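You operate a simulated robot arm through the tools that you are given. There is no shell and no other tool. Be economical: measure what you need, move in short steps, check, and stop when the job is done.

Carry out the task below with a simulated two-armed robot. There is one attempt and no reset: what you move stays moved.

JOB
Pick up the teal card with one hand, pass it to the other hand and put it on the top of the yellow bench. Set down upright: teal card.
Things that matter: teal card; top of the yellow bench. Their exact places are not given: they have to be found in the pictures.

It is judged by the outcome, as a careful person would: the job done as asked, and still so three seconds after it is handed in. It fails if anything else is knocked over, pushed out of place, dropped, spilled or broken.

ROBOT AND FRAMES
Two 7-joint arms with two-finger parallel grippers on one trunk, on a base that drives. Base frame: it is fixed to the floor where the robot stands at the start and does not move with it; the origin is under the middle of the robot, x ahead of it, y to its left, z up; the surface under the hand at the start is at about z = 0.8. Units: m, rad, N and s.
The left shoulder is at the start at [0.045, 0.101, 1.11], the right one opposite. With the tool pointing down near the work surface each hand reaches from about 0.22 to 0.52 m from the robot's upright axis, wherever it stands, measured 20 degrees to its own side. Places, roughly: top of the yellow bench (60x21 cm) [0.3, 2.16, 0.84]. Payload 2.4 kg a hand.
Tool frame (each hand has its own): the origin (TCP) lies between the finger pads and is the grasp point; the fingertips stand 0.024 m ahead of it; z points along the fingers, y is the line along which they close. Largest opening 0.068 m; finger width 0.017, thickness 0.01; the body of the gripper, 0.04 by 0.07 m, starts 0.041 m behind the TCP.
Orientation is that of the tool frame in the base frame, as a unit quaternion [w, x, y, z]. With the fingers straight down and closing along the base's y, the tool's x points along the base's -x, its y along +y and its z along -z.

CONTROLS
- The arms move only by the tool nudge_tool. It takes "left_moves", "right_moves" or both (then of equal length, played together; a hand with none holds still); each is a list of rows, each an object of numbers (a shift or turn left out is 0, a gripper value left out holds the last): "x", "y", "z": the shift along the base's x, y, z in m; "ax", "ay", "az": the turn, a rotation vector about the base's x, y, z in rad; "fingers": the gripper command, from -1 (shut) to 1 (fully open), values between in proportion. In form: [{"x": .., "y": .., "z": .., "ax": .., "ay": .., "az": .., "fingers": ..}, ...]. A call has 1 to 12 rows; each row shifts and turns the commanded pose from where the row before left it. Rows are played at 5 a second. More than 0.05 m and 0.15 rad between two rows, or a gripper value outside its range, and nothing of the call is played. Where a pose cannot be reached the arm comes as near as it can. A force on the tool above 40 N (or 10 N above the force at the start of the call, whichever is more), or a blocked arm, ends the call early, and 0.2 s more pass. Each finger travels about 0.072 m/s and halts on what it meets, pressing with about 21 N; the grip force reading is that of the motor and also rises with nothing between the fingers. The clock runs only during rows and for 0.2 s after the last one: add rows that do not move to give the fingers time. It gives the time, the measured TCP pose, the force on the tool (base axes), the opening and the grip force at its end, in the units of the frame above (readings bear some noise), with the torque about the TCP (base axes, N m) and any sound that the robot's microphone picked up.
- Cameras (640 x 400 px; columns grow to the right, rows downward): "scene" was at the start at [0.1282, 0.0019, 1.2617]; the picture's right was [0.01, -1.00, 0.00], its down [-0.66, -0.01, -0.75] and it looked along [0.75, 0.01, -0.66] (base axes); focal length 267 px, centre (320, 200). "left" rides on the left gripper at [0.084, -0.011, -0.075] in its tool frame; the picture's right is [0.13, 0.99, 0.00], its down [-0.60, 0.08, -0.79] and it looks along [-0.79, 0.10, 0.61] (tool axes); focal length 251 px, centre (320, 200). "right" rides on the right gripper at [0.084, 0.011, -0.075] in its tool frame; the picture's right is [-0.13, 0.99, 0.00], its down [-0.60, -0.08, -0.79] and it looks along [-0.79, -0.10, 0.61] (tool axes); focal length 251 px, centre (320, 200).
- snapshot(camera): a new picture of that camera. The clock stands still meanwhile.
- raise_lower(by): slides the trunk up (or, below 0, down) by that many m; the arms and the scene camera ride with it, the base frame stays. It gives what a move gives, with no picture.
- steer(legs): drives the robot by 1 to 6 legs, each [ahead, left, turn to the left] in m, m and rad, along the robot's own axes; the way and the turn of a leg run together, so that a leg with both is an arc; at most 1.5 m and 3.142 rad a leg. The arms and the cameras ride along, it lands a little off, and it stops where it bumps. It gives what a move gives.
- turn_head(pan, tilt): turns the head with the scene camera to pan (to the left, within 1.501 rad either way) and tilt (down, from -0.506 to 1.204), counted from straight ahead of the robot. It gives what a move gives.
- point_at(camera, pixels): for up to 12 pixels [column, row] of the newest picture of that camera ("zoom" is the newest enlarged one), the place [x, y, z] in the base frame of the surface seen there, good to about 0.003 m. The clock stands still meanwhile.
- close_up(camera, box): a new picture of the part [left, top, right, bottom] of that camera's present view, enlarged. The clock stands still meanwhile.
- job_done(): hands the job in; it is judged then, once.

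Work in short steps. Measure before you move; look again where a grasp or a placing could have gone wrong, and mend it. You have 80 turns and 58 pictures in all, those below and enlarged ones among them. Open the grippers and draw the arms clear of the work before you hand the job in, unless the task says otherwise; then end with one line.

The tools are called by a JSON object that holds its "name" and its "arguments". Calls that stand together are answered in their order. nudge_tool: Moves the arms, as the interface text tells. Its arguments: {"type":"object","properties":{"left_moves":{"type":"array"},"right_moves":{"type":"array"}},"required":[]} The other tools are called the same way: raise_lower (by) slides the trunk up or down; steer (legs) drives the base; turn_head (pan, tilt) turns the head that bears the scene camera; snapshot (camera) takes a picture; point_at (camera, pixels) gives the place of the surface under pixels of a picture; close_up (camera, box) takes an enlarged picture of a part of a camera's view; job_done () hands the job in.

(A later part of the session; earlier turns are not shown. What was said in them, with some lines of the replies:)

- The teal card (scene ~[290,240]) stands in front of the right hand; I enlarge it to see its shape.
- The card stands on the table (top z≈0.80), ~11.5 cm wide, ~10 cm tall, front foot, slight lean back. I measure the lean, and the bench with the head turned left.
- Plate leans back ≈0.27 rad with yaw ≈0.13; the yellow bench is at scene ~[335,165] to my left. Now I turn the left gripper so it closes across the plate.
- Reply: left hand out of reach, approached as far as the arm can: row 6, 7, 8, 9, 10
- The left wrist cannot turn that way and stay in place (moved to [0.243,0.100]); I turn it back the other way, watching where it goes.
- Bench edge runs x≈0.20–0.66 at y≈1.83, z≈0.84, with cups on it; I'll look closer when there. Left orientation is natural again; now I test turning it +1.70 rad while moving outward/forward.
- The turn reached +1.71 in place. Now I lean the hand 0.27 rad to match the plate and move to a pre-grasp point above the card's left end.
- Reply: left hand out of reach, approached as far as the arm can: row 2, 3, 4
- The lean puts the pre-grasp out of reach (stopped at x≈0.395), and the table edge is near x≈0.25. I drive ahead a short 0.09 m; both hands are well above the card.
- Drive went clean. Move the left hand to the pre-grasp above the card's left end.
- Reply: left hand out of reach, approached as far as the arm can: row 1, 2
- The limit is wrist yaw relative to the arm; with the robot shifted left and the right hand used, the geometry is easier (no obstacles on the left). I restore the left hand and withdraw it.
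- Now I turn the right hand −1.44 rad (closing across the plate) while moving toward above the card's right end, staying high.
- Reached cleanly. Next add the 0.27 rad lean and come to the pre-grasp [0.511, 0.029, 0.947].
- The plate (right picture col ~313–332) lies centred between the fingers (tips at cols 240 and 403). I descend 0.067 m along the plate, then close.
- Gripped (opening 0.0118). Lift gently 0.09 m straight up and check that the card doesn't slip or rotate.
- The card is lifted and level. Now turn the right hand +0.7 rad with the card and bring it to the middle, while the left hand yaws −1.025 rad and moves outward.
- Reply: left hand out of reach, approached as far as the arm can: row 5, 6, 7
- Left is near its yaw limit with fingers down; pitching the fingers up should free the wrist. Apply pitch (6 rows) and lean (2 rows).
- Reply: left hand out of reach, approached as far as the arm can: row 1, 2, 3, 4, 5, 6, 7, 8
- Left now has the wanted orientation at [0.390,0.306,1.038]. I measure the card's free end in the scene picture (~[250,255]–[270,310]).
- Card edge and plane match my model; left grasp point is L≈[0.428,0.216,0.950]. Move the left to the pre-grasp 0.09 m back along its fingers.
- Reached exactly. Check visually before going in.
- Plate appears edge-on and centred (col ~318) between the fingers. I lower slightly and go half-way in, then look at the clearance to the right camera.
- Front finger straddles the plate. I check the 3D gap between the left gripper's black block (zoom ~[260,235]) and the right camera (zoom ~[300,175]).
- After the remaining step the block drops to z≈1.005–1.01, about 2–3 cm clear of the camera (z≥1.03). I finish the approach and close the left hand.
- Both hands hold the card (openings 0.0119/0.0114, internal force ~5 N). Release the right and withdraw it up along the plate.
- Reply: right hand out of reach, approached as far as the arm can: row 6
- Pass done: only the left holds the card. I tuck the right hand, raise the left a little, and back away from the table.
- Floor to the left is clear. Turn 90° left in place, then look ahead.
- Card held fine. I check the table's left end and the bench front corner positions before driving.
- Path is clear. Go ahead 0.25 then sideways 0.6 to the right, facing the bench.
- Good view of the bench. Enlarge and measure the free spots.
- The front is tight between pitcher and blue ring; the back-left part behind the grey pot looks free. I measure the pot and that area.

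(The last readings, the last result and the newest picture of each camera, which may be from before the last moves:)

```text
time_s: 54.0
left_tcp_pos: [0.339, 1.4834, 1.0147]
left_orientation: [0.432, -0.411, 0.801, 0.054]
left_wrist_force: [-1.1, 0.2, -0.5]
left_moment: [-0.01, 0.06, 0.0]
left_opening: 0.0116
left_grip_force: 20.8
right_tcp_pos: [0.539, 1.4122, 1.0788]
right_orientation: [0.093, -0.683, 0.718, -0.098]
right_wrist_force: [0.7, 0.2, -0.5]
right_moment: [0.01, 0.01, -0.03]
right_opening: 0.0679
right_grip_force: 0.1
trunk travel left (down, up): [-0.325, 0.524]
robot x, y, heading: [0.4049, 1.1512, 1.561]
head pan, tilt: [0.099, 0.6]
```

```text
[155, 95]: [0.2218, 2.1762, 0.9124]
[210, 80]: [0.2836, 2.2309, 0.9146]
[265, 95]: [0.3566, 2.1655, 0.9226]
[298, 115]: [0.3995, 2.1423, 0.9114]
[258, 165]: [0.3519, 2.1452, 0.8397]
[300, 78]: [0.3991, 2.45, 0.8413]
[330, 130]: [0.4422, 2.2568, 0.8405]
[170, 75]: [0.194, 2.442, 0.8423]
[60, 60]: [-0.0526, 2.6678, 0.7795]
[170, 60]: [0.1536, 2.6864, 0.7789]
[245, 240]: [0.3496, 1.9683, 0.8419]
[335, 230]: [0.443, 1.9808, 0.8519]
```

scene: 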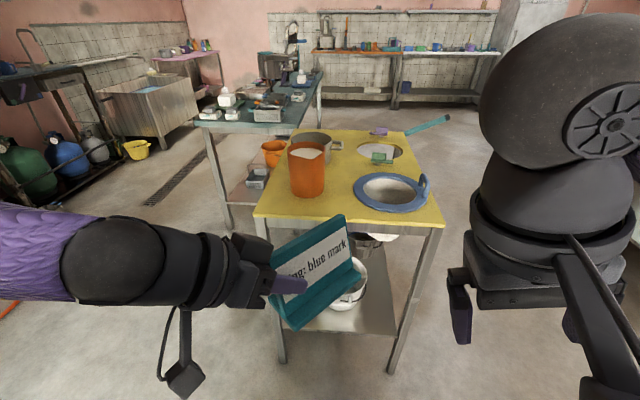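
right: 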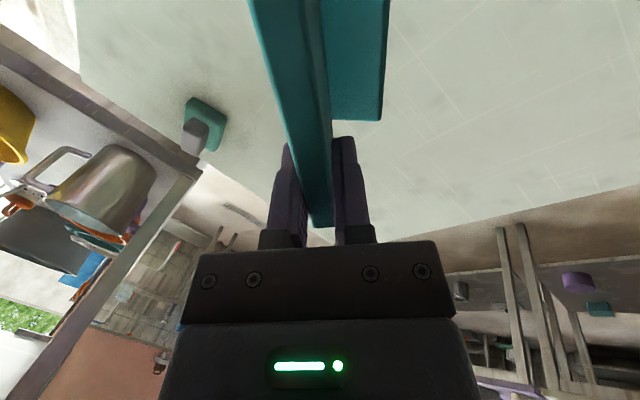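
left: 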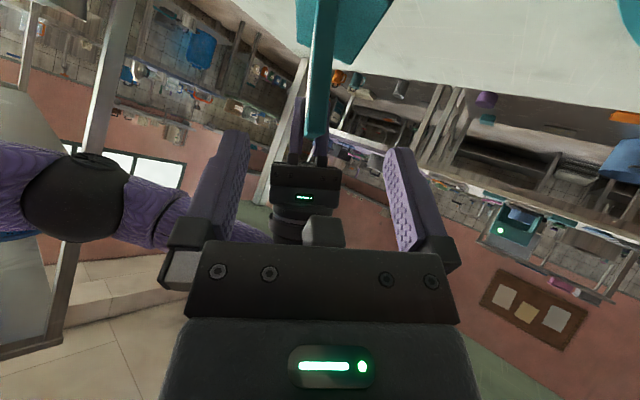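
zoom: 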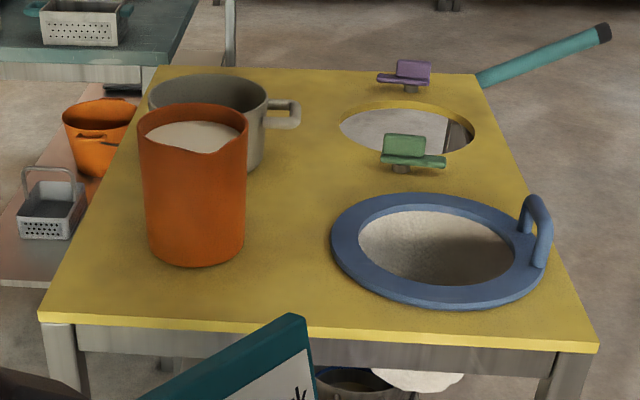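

The back-left area (x 0.19–0.43, y 2.25–2.45, z 0.841) is free behind the pot (reaches y≈2.23). I'll go round to the bench's left side, facing heading ≈0.35.

{"name": "steer", "arguments": {"legs": [[0, 0.78, 0], [0, 0, -1.211]]}}

{"name": "turn_head", "arguments": {"pan": 1.1, "tilt": 0.4}}

{"name": "snapshot", "arguments": {"camera": "scene"}}

```text
time_s: 61.0
left_tcp_pos: [-0.0658, 1.3398, 1.0142]
left_orientation: [0.388, 0.111, 0.893, -0.199]
left_wrist_force: [0.1, 0.2, -0.6]
left_moment: [-0.02, 0.08, -0.01]
left_opening: 0.0116
left_grip_force: 20.8
right_tcp_pos: [-0.0591, 1.1257, 1.0793]
right_orientation: [0.02, -0.161, 0.978, -0.133]
right_wrist_force: [0.1, 0.4, -0.2]
right_moment: [0.01, 0.01, -0.03]
right_opening: 0.068
right_grip_force: 0.2
trunk travel left (down, up): [-0.325, 0.524]
robot x, y, heading: [-0.3522, 1.1604, 0.366]
head pan, tilt: [0.099, 0.6]
```

```text
time_s: 62.3
left_tcp_pos: [-0.0661, 1.3398, 1.0136]
left_orientation: [0.388, 0.111, 0.893, -0.198]
left_wrist_force: [-0.2, 0.3, -0.5]
left_moment: [0.0, 0.05, 0.05]
left_opening: 0.0117
left_grip_force: 21.5
right_tcp_pos: [-0.0589, 1.127, 1.0808]
right_orientation: [0.021, -0.161, 0.978, -0.133]
right_wrist_force: [-0.6, -0.9, 0.3]
right_moment: [0.02, 0.01, -0.03]
right_opening: 0.0681
right_grip_force: 0.0
trunk travel left (down, up): [-0.325, 0.524]
robot x, y, heading: [-0.351, 1.1522, 0.367]
head pan, tilt: [1.1, 0.4]
```

```text
30 pictures are left
```

scene: 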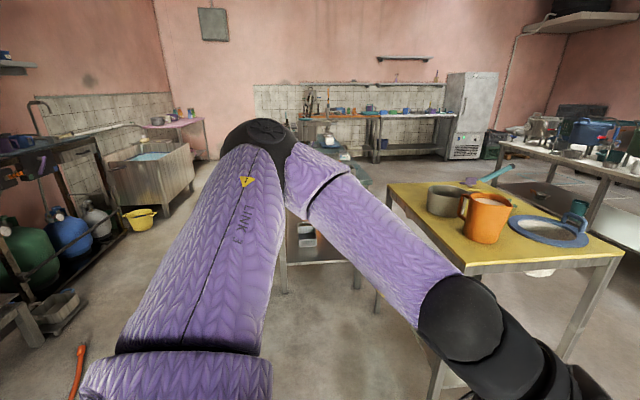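

I check where the left elbow is and the teal bench's corner/height, then drive most of the way.

{"name": "point_at", "arguments": {"camera": "scene", "pixels": [[258, 130], [270, 145], [330, 150], [350, 165], [285, 290], [378, 300], [360, 180]]}}

{"name": "steer", "arguments": {"legs": [[0.29, 0.75, 0]]}}

{"name": "snapshot", "arguments": {"camera": "scene"}}

```text
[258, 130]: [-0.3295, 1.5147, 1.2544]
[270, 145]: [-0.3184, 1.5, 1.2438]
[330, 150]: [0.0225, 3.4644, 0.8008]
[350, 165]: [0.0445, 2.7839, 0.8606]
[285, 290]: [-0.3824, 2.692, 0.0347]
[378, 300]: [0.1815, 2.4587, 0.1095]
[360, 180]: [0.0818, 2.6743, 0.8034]
```

```text
time_s: 66.6
left_tcp_pos: [-0.064, 2.1348, 1.0146]
left_orientation: [0.387, 0.109, 0.894, -0.198]
left_wrist_force: [-0.6, 0.5, -1.3]
left_moment: [-0.01, 0.05, 0.01]
left_opening: 0.0115
left_grip_force: 21.1
right_tcp_pos: [-0.0547, 1.9226, 1.0806]
right_orientation: [0.022, -0.165, 0.977, -0.133]
right_wrist_force: [-0.8, 0.8, 0.1]
right_moment: [0.0, 0.0, 0.0]
right_opening: 0.0681
right_grip_force: 0.0
trunk travel left (down, up): [-0.325, 0.524]
robot x, y, heading: [-0.3476, 1.9462, 0.375]
head pan, tilt: [1.1, 0.4]
```

```text
29 pictures are left
```

scene: 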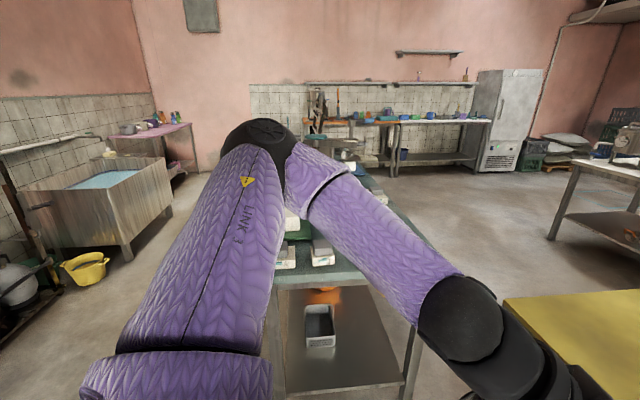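

Elbow (z≈1.25) clears everything. Shift to line up with the back-left spot, stopping short of the bench edge.

{"name": "steer", "arguments": {"legs": [[0.179, 0.182, 0]]}}

{"name": "turn_head", "arguments": {"pan": -0.2, "tilt": 0.75}}

{"name": "snapshot", "arguments": {"camera": "scene"}}

```text
time_s: 68.4
left_tcp_pos: [0.0368, 2.3682, 1.0137]
left_orientation: [0.388, 0.106, 0.894, -0.197]
left_wrist_force: [0.4, 0.2, -0.9]
left_moment: [0.04, 0.01, -0.02]
left_opening: 0.0118
left_grip_force: 21.3
right_tcp_pos: [0.0453, 2.1554, 1.0804]
right_orientation: [0.021, -0.167, 0.977, -0.133]
right_wrist_force: [0.9, -0.1, 0.6]
right_moment: [0.01, 0.04, 0.01]
right_opening: 0.068
right_grip_force: 0.1
trunk travel left (down, up): [-0.325, 0.524]
robot x, y, heading: [-0.2462, 2.1799, 0.374]
head pan, tilt: [1.1, 0.4]
```

```text
time_s: 69.9
left_tcp_pos: [0.0363, 2.3676, 1.0136]
left_orientation: [0.388, 0.106, 0.894, -0.196]
left_wrist_force: [0.4, 0.3, -0.9]
left_moment: [0.02, 0.04, -0.02]
left_opening: 0.0119
left_grip_force: 21.0
right_tcp_pos: [0.0445, 2.1562, 1.0794]
right_orientation: [0.022, -0.167, 0.977, -0.133]
right_wrist_force: [-0.9, 0.3, 0.4]
right_moment: [0.02, -0.04, 0.01]
right_opening: 0.0683
right_grip_force: 0.0
trunk travel left (down, up): [-0.325, 0.524]
robot x, y, heading: [-0.2535, 2.178, 0.378]
head pan, tilt: [-0.201, 0.75]
```

```text
28 pictures are left
```

scene: 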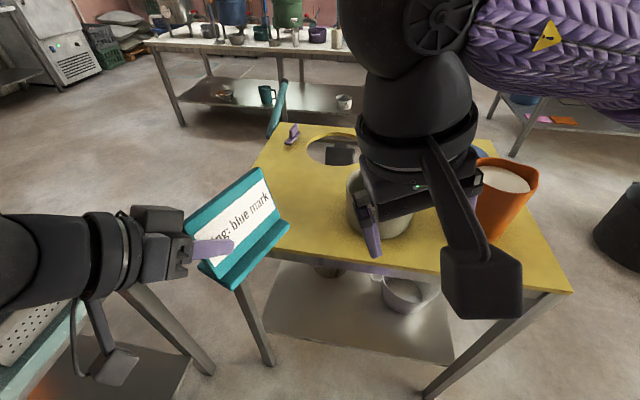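

Raise the right hand for extra clearance over the pot, then drive 0.13 m toward +x.

{"name": "nudge_tool", "arguments": {"right_moves": [{"z": 0.04}, {"z": 0.04}, {}]}}

{"name": "steer", "arguments": {"legs": [[0.121, -0.048, 0]]}}

{"name": "nudge_tool", "arguments": {"left_moves": [{"x": 0.03}, {"x": 0.03}, {"x": 0.03}, {}]}}

{"name": "snapshot", "arguments": {"camera": "scene"}}

```text
time_s: 70.7
left_tcp_pos: [0.0366, 2.3687, 1.0135]
left_orientation: [0.388, 0.107, 0.894, -0.197]
left_wrist_force: [-0.4, 0.0, -0.6]
left_moment: [0.03, 0.04, 0.01]
left_opening: 0.0116
left_grip_force: 21.3
right_tcp_pos: [0.0416, 2.1573, 1.1635]
right_orientation: [0.022, -0.166, 0.977, -0.133]
right_wrist_force: [-0.2, -0.6, 0.6]
right_moment: [-0.02, -0.01, 0.0]
right_opening: 0.0682
right_grip_force: 0.0
trunk travel left (down, up): [-0.325, 0.524]
robot x, y, heading: [-0.2419, 2.18, 0.375]
head pan, tilt: [-0.201, 0.75]
```

```text
time_s: 72.0
left_tcp_pos: [0.1663, 2.3697, 1.0151]
left_orientation: [0.388, 0.108, 0.894, -0.197]
left_wrist_force: [0.0, -1.0, -0.8]
left_moment: [0.01, 0.07, 0.01]
left_opening: 0.0116
left_grip_force: 21.1
right_tcp_pos: [0.174, 2.1566, 1.161]
right_orientation: [0.022, -0.166, 0.977, -0.132]
right_wrist_force: [-0.1, -1.0, -0.8]
right_moment: [-0.02, 0.01, 0.0]
right_opening: 0.0678
right_grip_force: 0.1
trunk travel left (down, up): [-0.325, 0.524]
robot x, y, heading: [-0.1158, 2.1826, 0.382]
head pan, tilt: [-0.201, 0.75]
```

```text
time_s: 73.0
left_tcp_pos: [0.254, 2.3609, 1.016]
left_orientation: [0.41, 0.105, 0.885, -0.193]
left_wrist_force: [0.4, 0.6, -0.4]
left_moment: [0.02, 0.03, 0.02]
left_opening: 0.0118
left_grip_force: 21.5
left hand out of reach, approached as far as the arm can: row 3
right_tcp_pos: [0.173, 2.1573, 1.1617]
right_orientation: [0.021, -0.166, 0.977, -0.132]
right_wrist_force: [-0.2, 0.0, -0.3]
right_moment: [-0.02, -0.01, 0.01]
right_opening: 0.0681
right_grip_force: 0.1
trunk travel left (down, up): [-0.325, 0.524]
robot x, y, heading: [-0.1154, 2.1863, 0.377]
head pan, tilt: [-0.201, 0.75]
```

```text
27 pictures are left
```

scene: 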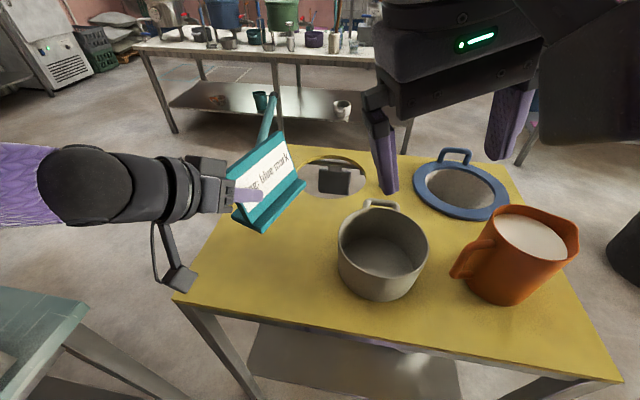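

The last 3 cm bent the hand by ~0.046 rad. I drive a further 0.06 m and pull the arm back 0.05 m with the orientation corrected.

{"name": "nudge_tool", "arguments": {"left_moves": [{"x": -0.025, "z": 0.01}, {"x": -0.025, "ax": 0.004, "ay": 0.046, "az": -0.012}, {}]}}

{"name": "steer", "arguments": {"legs": [[0.06, -0.018, 0]]}}

{"name": "snapshot", "arguments": {"camera": "scene"}}

```text
time_s: 73.8
left_tcp_pos: [0.2055, 2.3683, 1.0253]
left_orientation: [0.366, 0.108, 0.903, -0.199]
left_wrist_force: [0.3, -0.3, -0.9]
left_moment: [-0.03, 0.07, 0.01]
left_opening: 0.0118
left_grip_force: 20.2
right_tcp_pos: [0.1734, 2.1561, 1.1618]
right_orientation: [0.022, -0.165, 0.977, -0.133]
right_wrist_force: [-0.1, -0.4, -1.2]
right_moment: [0.01, 0.04, 0.03]
right_opening: 0.068
right_grip_force: 0.0
trunk travel left (down, up): [-0.325, 0.524]
robot x, y, heading: [-0.1168, 2.1817, 0.374]
head pan, tilt: [-0.201, 0.75]
```

```text
time_s: 74.8
left_tcp_pos: [0.2705, 2.3731, 1.0248]
left_orientation: [0.366, 0.109, 0.902, -0.2]
left_wrist_force: [-0.7, -1.3, -0.9]
left_moment: [0.0, 0.01, 0.0]
left_opening: 0.0115
left_grip_force: 20.7
right_tcp_pos: [0.2351, 2.1624, 1.1604]
right_orientation: [0.022, -0.165, 0.977, -0.133]
right_wrist_force: [0.3, 0.3, 0.1]
right_moment: [-0.02, 0.01, 0.02]
right_opening: 0.0683
right_grip_force: 0.0
trunk travel left (down, up): [-0.325, 0.524]
robot x, y, heading: [-0.0537, 2.1833, 0.378]
head pan, tilt: [-0.201, 0.75]
```

```text
26 pictures are left
```

scene: 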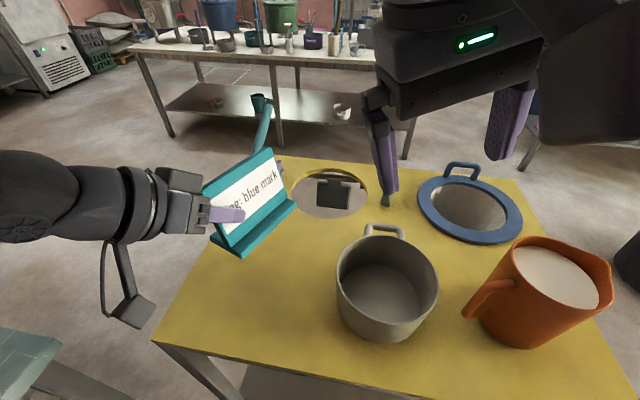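

The commanded orientation had been kept, so I undo that correction, and lower to TCP z≈0.93 (card bottom ≈0.87).

{"name": "nudge_tool", "arguments": {"left_moves": [{"ax": -0.004, "ay": -0.046, "az": 0.012, "x": -0.01}, {"z": -0.025}, {"z": -0.025}, {"z": -0.025}, {"z": -0.02}, {}]}}

{"name": "close_up", "arguments": {"camera": "scene", "box": [120, 130, 400, 330]}}

```text
time_s: 76.2
left_tcp_pos: [0.2587, 2.3737, 0.9287]
left_orientation: [0.389, 0.107, 0.894, -0.196]
left_wrist_force: [0.4, 0.0, 0.3]
left_moment: [0.0, 0.05, -0.02]
left_opening: 0.0117
left_grip_force: 20.9
right_tcp_pos: [0.2344, 2.1625, 1.1614]
right_orientation: [0.021, -0.166, 0.977, -0.133]
right_wrist_force: [-0.4, 0.1, 0.0]
right_moment: [0.01, -0.02, 0.0]
right_opening: 0.0681
right_grip_force: 0.1
trunk travel left (down, up): [-0.325, 0.524]
robot x, y, heading: [-0.0542, 2.188, 0.379]
head pan, tilt: [-0.201, 0.75]
```

```text
2.00 times, centred on (260, 230) of scene
```

zoom: 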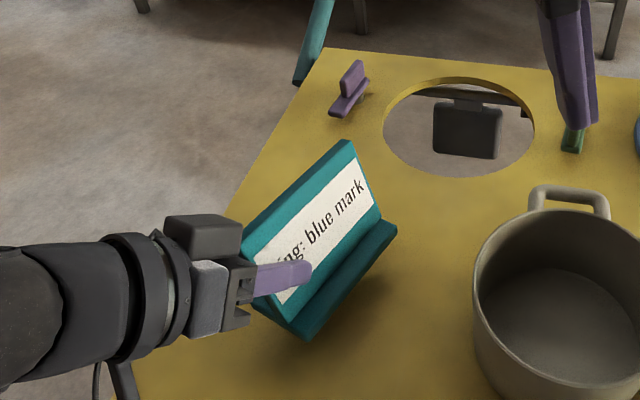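

Position is good with free bench around. Measure the foot's lower edge and the bench for the remaining gap and level.

{"name": "point_at", "arguments": {"camera": "zoom", "pixels": [[307, 333], [350, 284], [394, 232], [303, 318], [380, 215], [320, 355], [420, 260], [348, 146], [250, 235], [265, 310]]}}

```text
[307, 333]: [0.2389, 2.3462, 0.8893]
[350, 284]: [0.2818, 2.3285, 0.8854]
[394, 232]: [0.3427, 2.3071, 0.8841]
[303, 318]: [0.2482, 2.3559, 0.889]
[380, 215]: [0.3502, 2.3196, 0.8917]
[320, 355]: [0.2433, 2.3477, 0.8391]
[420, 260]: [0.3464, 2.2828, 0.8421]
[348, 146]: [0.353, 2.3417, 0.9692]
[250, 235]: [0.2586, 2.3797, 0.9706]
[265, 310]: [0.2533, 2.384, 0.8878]
```

Card is level; bottom ≈0.872, gap ≈0.031. Lower 0.025, then creep with force watch.

{"name": "nudge_tool", "arguments": {"left_moves": [{"z": -0.013}, {"z": -0.012}, {}, {"z": -0.002}, {}, {"z": -0.002}, {}]}}

```text
time_s: 77.8
left_tcp_pos: [0.2583, 2.3789, 0.915]
left_orientation: [0.388, 0.108, 0.894, -0.197]
left_wrist_force: [-0.1, -0.7, -1.0]
left_moment: [0.01, 0.03, -0.01]
left_opening: 0.0117
left_grip_force: 21.2
left hand out of reach, approached as far as the arm can: row 2, 6
right_tcp_pos: [0.2354, 2.1626, 1.1615]
right_orientation: [0.022, -0.166, 0.977, -0.133]
right_wrist_force: [-0.2, 0.9, 0.2]
right_moment: [0.0, 0.01, 0.03]
right_opening: 0.068
right_grip_force: 0.1
trunk travel left (down, up): [-0.325, 0.524]
robot x, y, heading: [-0.0554, 2.1856, 0.38]
head pan, tilt: [-0.201, 0.75]
```

The arm's at its downward limit (z 0.915); use the trunk to go lower, in small amounts.

{"name": "raise_lower", "arguments": {"by": -0.01}}

{"name": "raise_lower", "arguments": {"by": -0.005}}

```text
time_s: 78.3
left_tcp_pos: [0.2595, 2.3778, 0.9058]
left_orientation: [0.387, 0.107, 0.894, -0.197]
left_wrist_force: [0.6, -0.9, -1.0]
left_moment: [0.03, 0.01, 0.04]
left_opening: 0.0116
left_grip_force: 21.3
right_tcp_pos: [0.2358, 2.162, 1.1511]
right_orientation: [0.022, -0.166, 0.977, -0.132]
right_wrist_force: [0.0, -0.2, 0.2]
right_moment: [-0.04, -0.01, -0.01]
right_opening: 0.068
right_grip_force: 0.1
trunk travel left (down, up): [-0.315, 0.534]
robot x, y, heading: [-0.0536, 2.1875, 0.377]
head pan, tilt: [-0.201, 0.75]
```

```text
time_s: 78.9
left_tcp_pos: [0.2586, 2.3777, 0.8993]
left_orientation: [0.388, 0.106, 0.894, -0.197]
left_wrist_force: [0.2, 0.5, -1.1]
left_moment: [0.02, -0.01, -0.06]
left_opening: 0.0115
left_grip_force: 21.6
right_tcp_pos: [0.2342, 2.1621, 1.1455]
right_orientation: [0.022, -0.167, 0.977, -0.133]
right_wrist_force: [-1.0, 0.0, 1.0]
right_moment: [-0.01, 0.0, 0.0]
right_opening: 0.0678
right_grip_force: 0.0
trunk travel left (down, up): [-0.31, 0.54]
robot x, y, heading: [-0.0539, 2.1854, 0.376]
head pan, tilt: [-0.201, 0.75]
```

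No contact yet at z≈0.900. Step down 2 mm at a time.

{"name": "raise_lower", "arguments": {"by": -0.002}}

{"name": "raise_lower", "arguments": {"by": -0.002}}

{"name": "close_up", "arguments": {"camera": "scene", "box": [160, 170, 360, 320]}}

```text
time_s: 79.4
left_tcp_pos: [0.2587, 2.3786, 0.8977]
left_orientation: [0.388, 0.106, 0.894, -0.197]
left_wrist_force: [-0.2, 0.1, 0.0]
left_moment: [0.02, -0.01, 0.03]
left_opening: 0.0117
left_grip_force: 21.2
right_tcp_pos: [0.2346, 2.1616, 1.144]
right_orientation: [0.022, -0.166, 0.977, -0.133]
right_wrist_force: [-0.6, 0.1, 1.5]
right_moment: [-0.01, 0.02, -0.02]
right_opening: 0.0681
right_grip_force: 0.0
trunk travel left (down, up): [-0.308, 0.542]
robot x, y, heading: [-0.0533, 2.1865, 0.375]
head pan, tilt: [-0.201, 0.75]
```

```text
time_s: 79.9
left_tcp_pos: [0.2595, 2.3776, 0.8954]
left_orientation: [0.388, 0.107, 0.894, -0.197]
left_wrist_force: [0.5, -0.1, 1.8]
left_moment: [0.02, -0.12, 0.03]
left_opening: 0.0119
left_grip_force: 21.5
right_tcp_pos: [0.2354, 2.1616, 1.1421]
right_orientation: [0.022, -0.166, 0.977, -0.133]
right_wrist_force: [-0.5, -0.5, 0.1]
right_moment: [0.03, -0.02, 0.04]
right_opening: 0.0681
right_grip_force: 0.0
trunk travel left (down, up): [-0.306, 0.544]
robot x, y, heading: [-0.0554, 2.1844, 0.377]
head pan, tilt: [-0.201, 0.75]
```

```text
2.67 times, centred on (260, 245) of scene
```

zoom: 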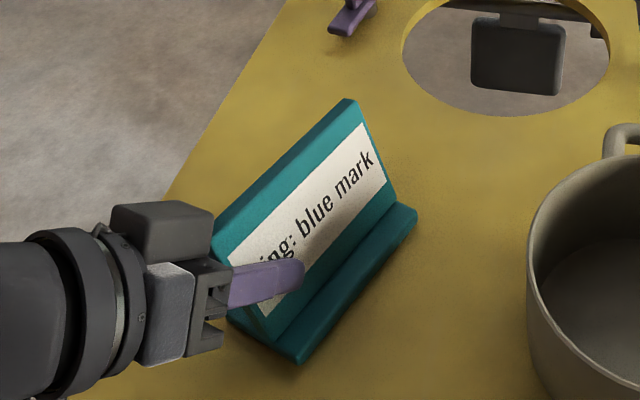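

Contact is starting (force z rose ~+2.5 N). One more millimetre to settle it.

{"name": "raise_lower", "arguments": {"by": -0.0015}}

```text
time_s: 80.4
left_tcp_pos: [0.2583, 2.3766, 0.8965]
left_orientation: [0.389, 0.107, 0.894, -0.196]
left_wrist_force: [-0.4, 0.1, 12.9]
left_moment: [0.32, -0.18, 0.1]
left_opening: 0.0118
left_grip_force: 21.3
right_tcp_pos: [0.2358, 2.1608, 1.1418]
right_orientation: [0.023, -0.166, 0.977, -0.133]
right_wrist_force: [0.9, 0.2, -0.6]
right_moment: [0.01, 0.01, 0.02]
right_opening: 0.0681
right_grip_force: 0.0
trunk travel left (down, up): [-0.305, 0.545]
robot x, y, heading: [-0.0554, 2.1869, 0.374]
head pan, tilt: [-0.201, 0.75]
```

Firmly seated (13 N). Open partly, then withdraw back along the finger direction.

{"name": "nudge_tool", "arguments": {"left_moves": [{"fingers": -0.4}, {"fingers": 0.2}, {}, {}, {"x": -0.013, "y": 0.009, "z": 0.0125}, {"x": -0.02, "y": 0.013, "z": 0.019}, {"x": -0.026, "y": 0.017, "z": 0.025}, {"x": -0.026, "y": 0.017, "z": 0.025}, {}]}}

{"name": "snapshot", "arguments": {"camera": "scene"}}

```text
time_s: 82.4
left_tcp_pos: [0.1735, 2.4333, 0.9756]
left_orientation: [0.388, 0.107, 0.894, -0.197]
left_wrist_force: [-0.1, -0.8, 0.6]
left_moment: [-0.02, 0.0, 0.0]
left_opening: 0.0407
left_grip_force: 0.1
right_tcp_pos: [0.2351, 2.1623, 1.1414]
right_orientation: [0.022, -0.166, 0.977, -0.133]
right_wrist_force: [0.2, -0.3, -0.4]
right_moment: [-0.01, 0.03, -0.03]
right_opening: 0.0676
right_grip_force: 0.0
trunk travel left (down, up): [-0.305, 0.545]
robot x, y, heading: [-0.0516, 2.1908, 0.375]
head pan, tilt: [-0.201, 0.75]
```

```text
23 pictures are left
```

scene: 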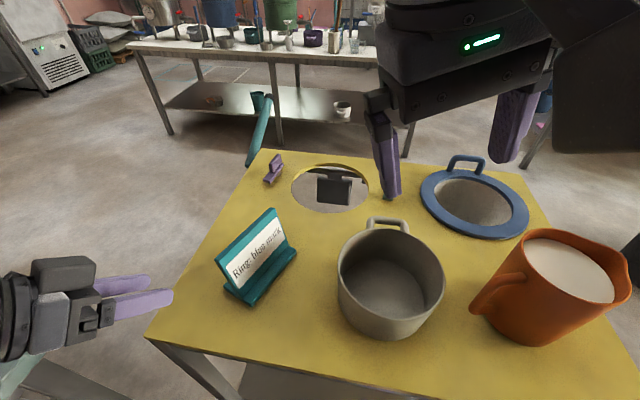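

The card stands upright by itself on the bench. Open the hand fully and back the robot off, then verify.

{"name": "nudge_tool", "arguments": {"left_moves": [{"z": 0.03, "fingers": 1}, {"z": 0.03}, {}]}}

{"name": "steer", "arguments": {"legs": [[-0.25, 0, 0]]}}

{"name": "snapshot", "arguments": {"camera": "scene"}}

```text
time_s: 83.2
left_tcp_pos: [0.1729, 2.4327, 1.0367]
left_orientation: [0.389, 0.107, 0.894, -0.197]
left_wrist_force: [0.0, -0.4, 1.2]
left_moment: [-0.01, -0.01, -0.03]
left_opening: 0.0681
left_grip_force: 0.1
right_tcp_pos: [0.2355, 2.1629, 1.1412]
right_orientation: [0.022, -0.166, 0.977, -0.133]
right_wrist_force: [-0.5, -0.6, -0.2]
right_moment: [-0.04, -0.01, -0.04]
right_opening: 0.0681
right_grip_force: 0.0
trunk travel left (down, up): [-0.305, 0.545]
robot x, y, heading: [-0.0543, 2.1854, 0.378]
head pan, tilt: [-0.201, 0.75]
```

```text
time_s: 85.0
left_tcp_pos: [-0.0572, 2.3413, 1.0383]
left_orientation: [0.387, 0.106, 0.894, -0.197]
left_wrist_force: [0.7, -0.2, 0.5]
left_moment: [0.02, 0.0, -0.04]
left_opening: 0.0682
left_grip_force: 0.1
right_tcp_pos: [0.004, 2.0701, 1.1413]
right_orientation: [0.023, -0.166, 0.977, -0.133]
right_wrist_force: [-0.8, -0.4, 0.2]
right_moment: [-0.02, -0.01, -0.02]
right_opening: 0.0684
right_grip_force: 0.1
trunk travel left (down, up): [-0.305, 0.545]
robot x, y, heading: [-0.2831, 2.0958, 0.378]
head pan, tilt: [-0.201, 0.75]
```

```text
22 pictures are left
```

scene: 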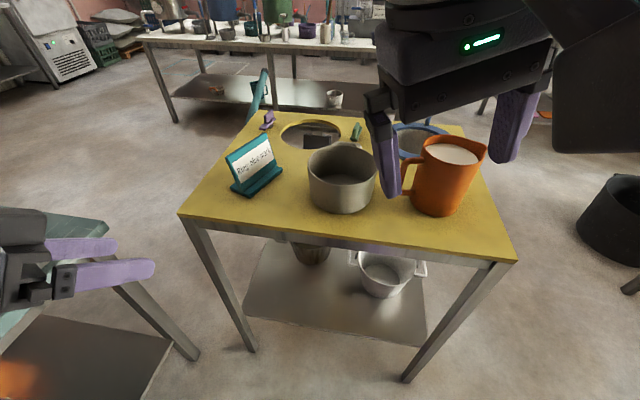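

The card stands upright on the yellow bench, nothing else was disturbed, both hands are open and clear; I hand the job in.

{"name": "job_done", "arguments": {}}

```text
The job is handed in.
```

The teal card was picked up with the right hand and passed to the left. It now stands upright on top of the yellow bench, in the free area behind the grey pot; the pictures showed nothing else moved or knocked over.
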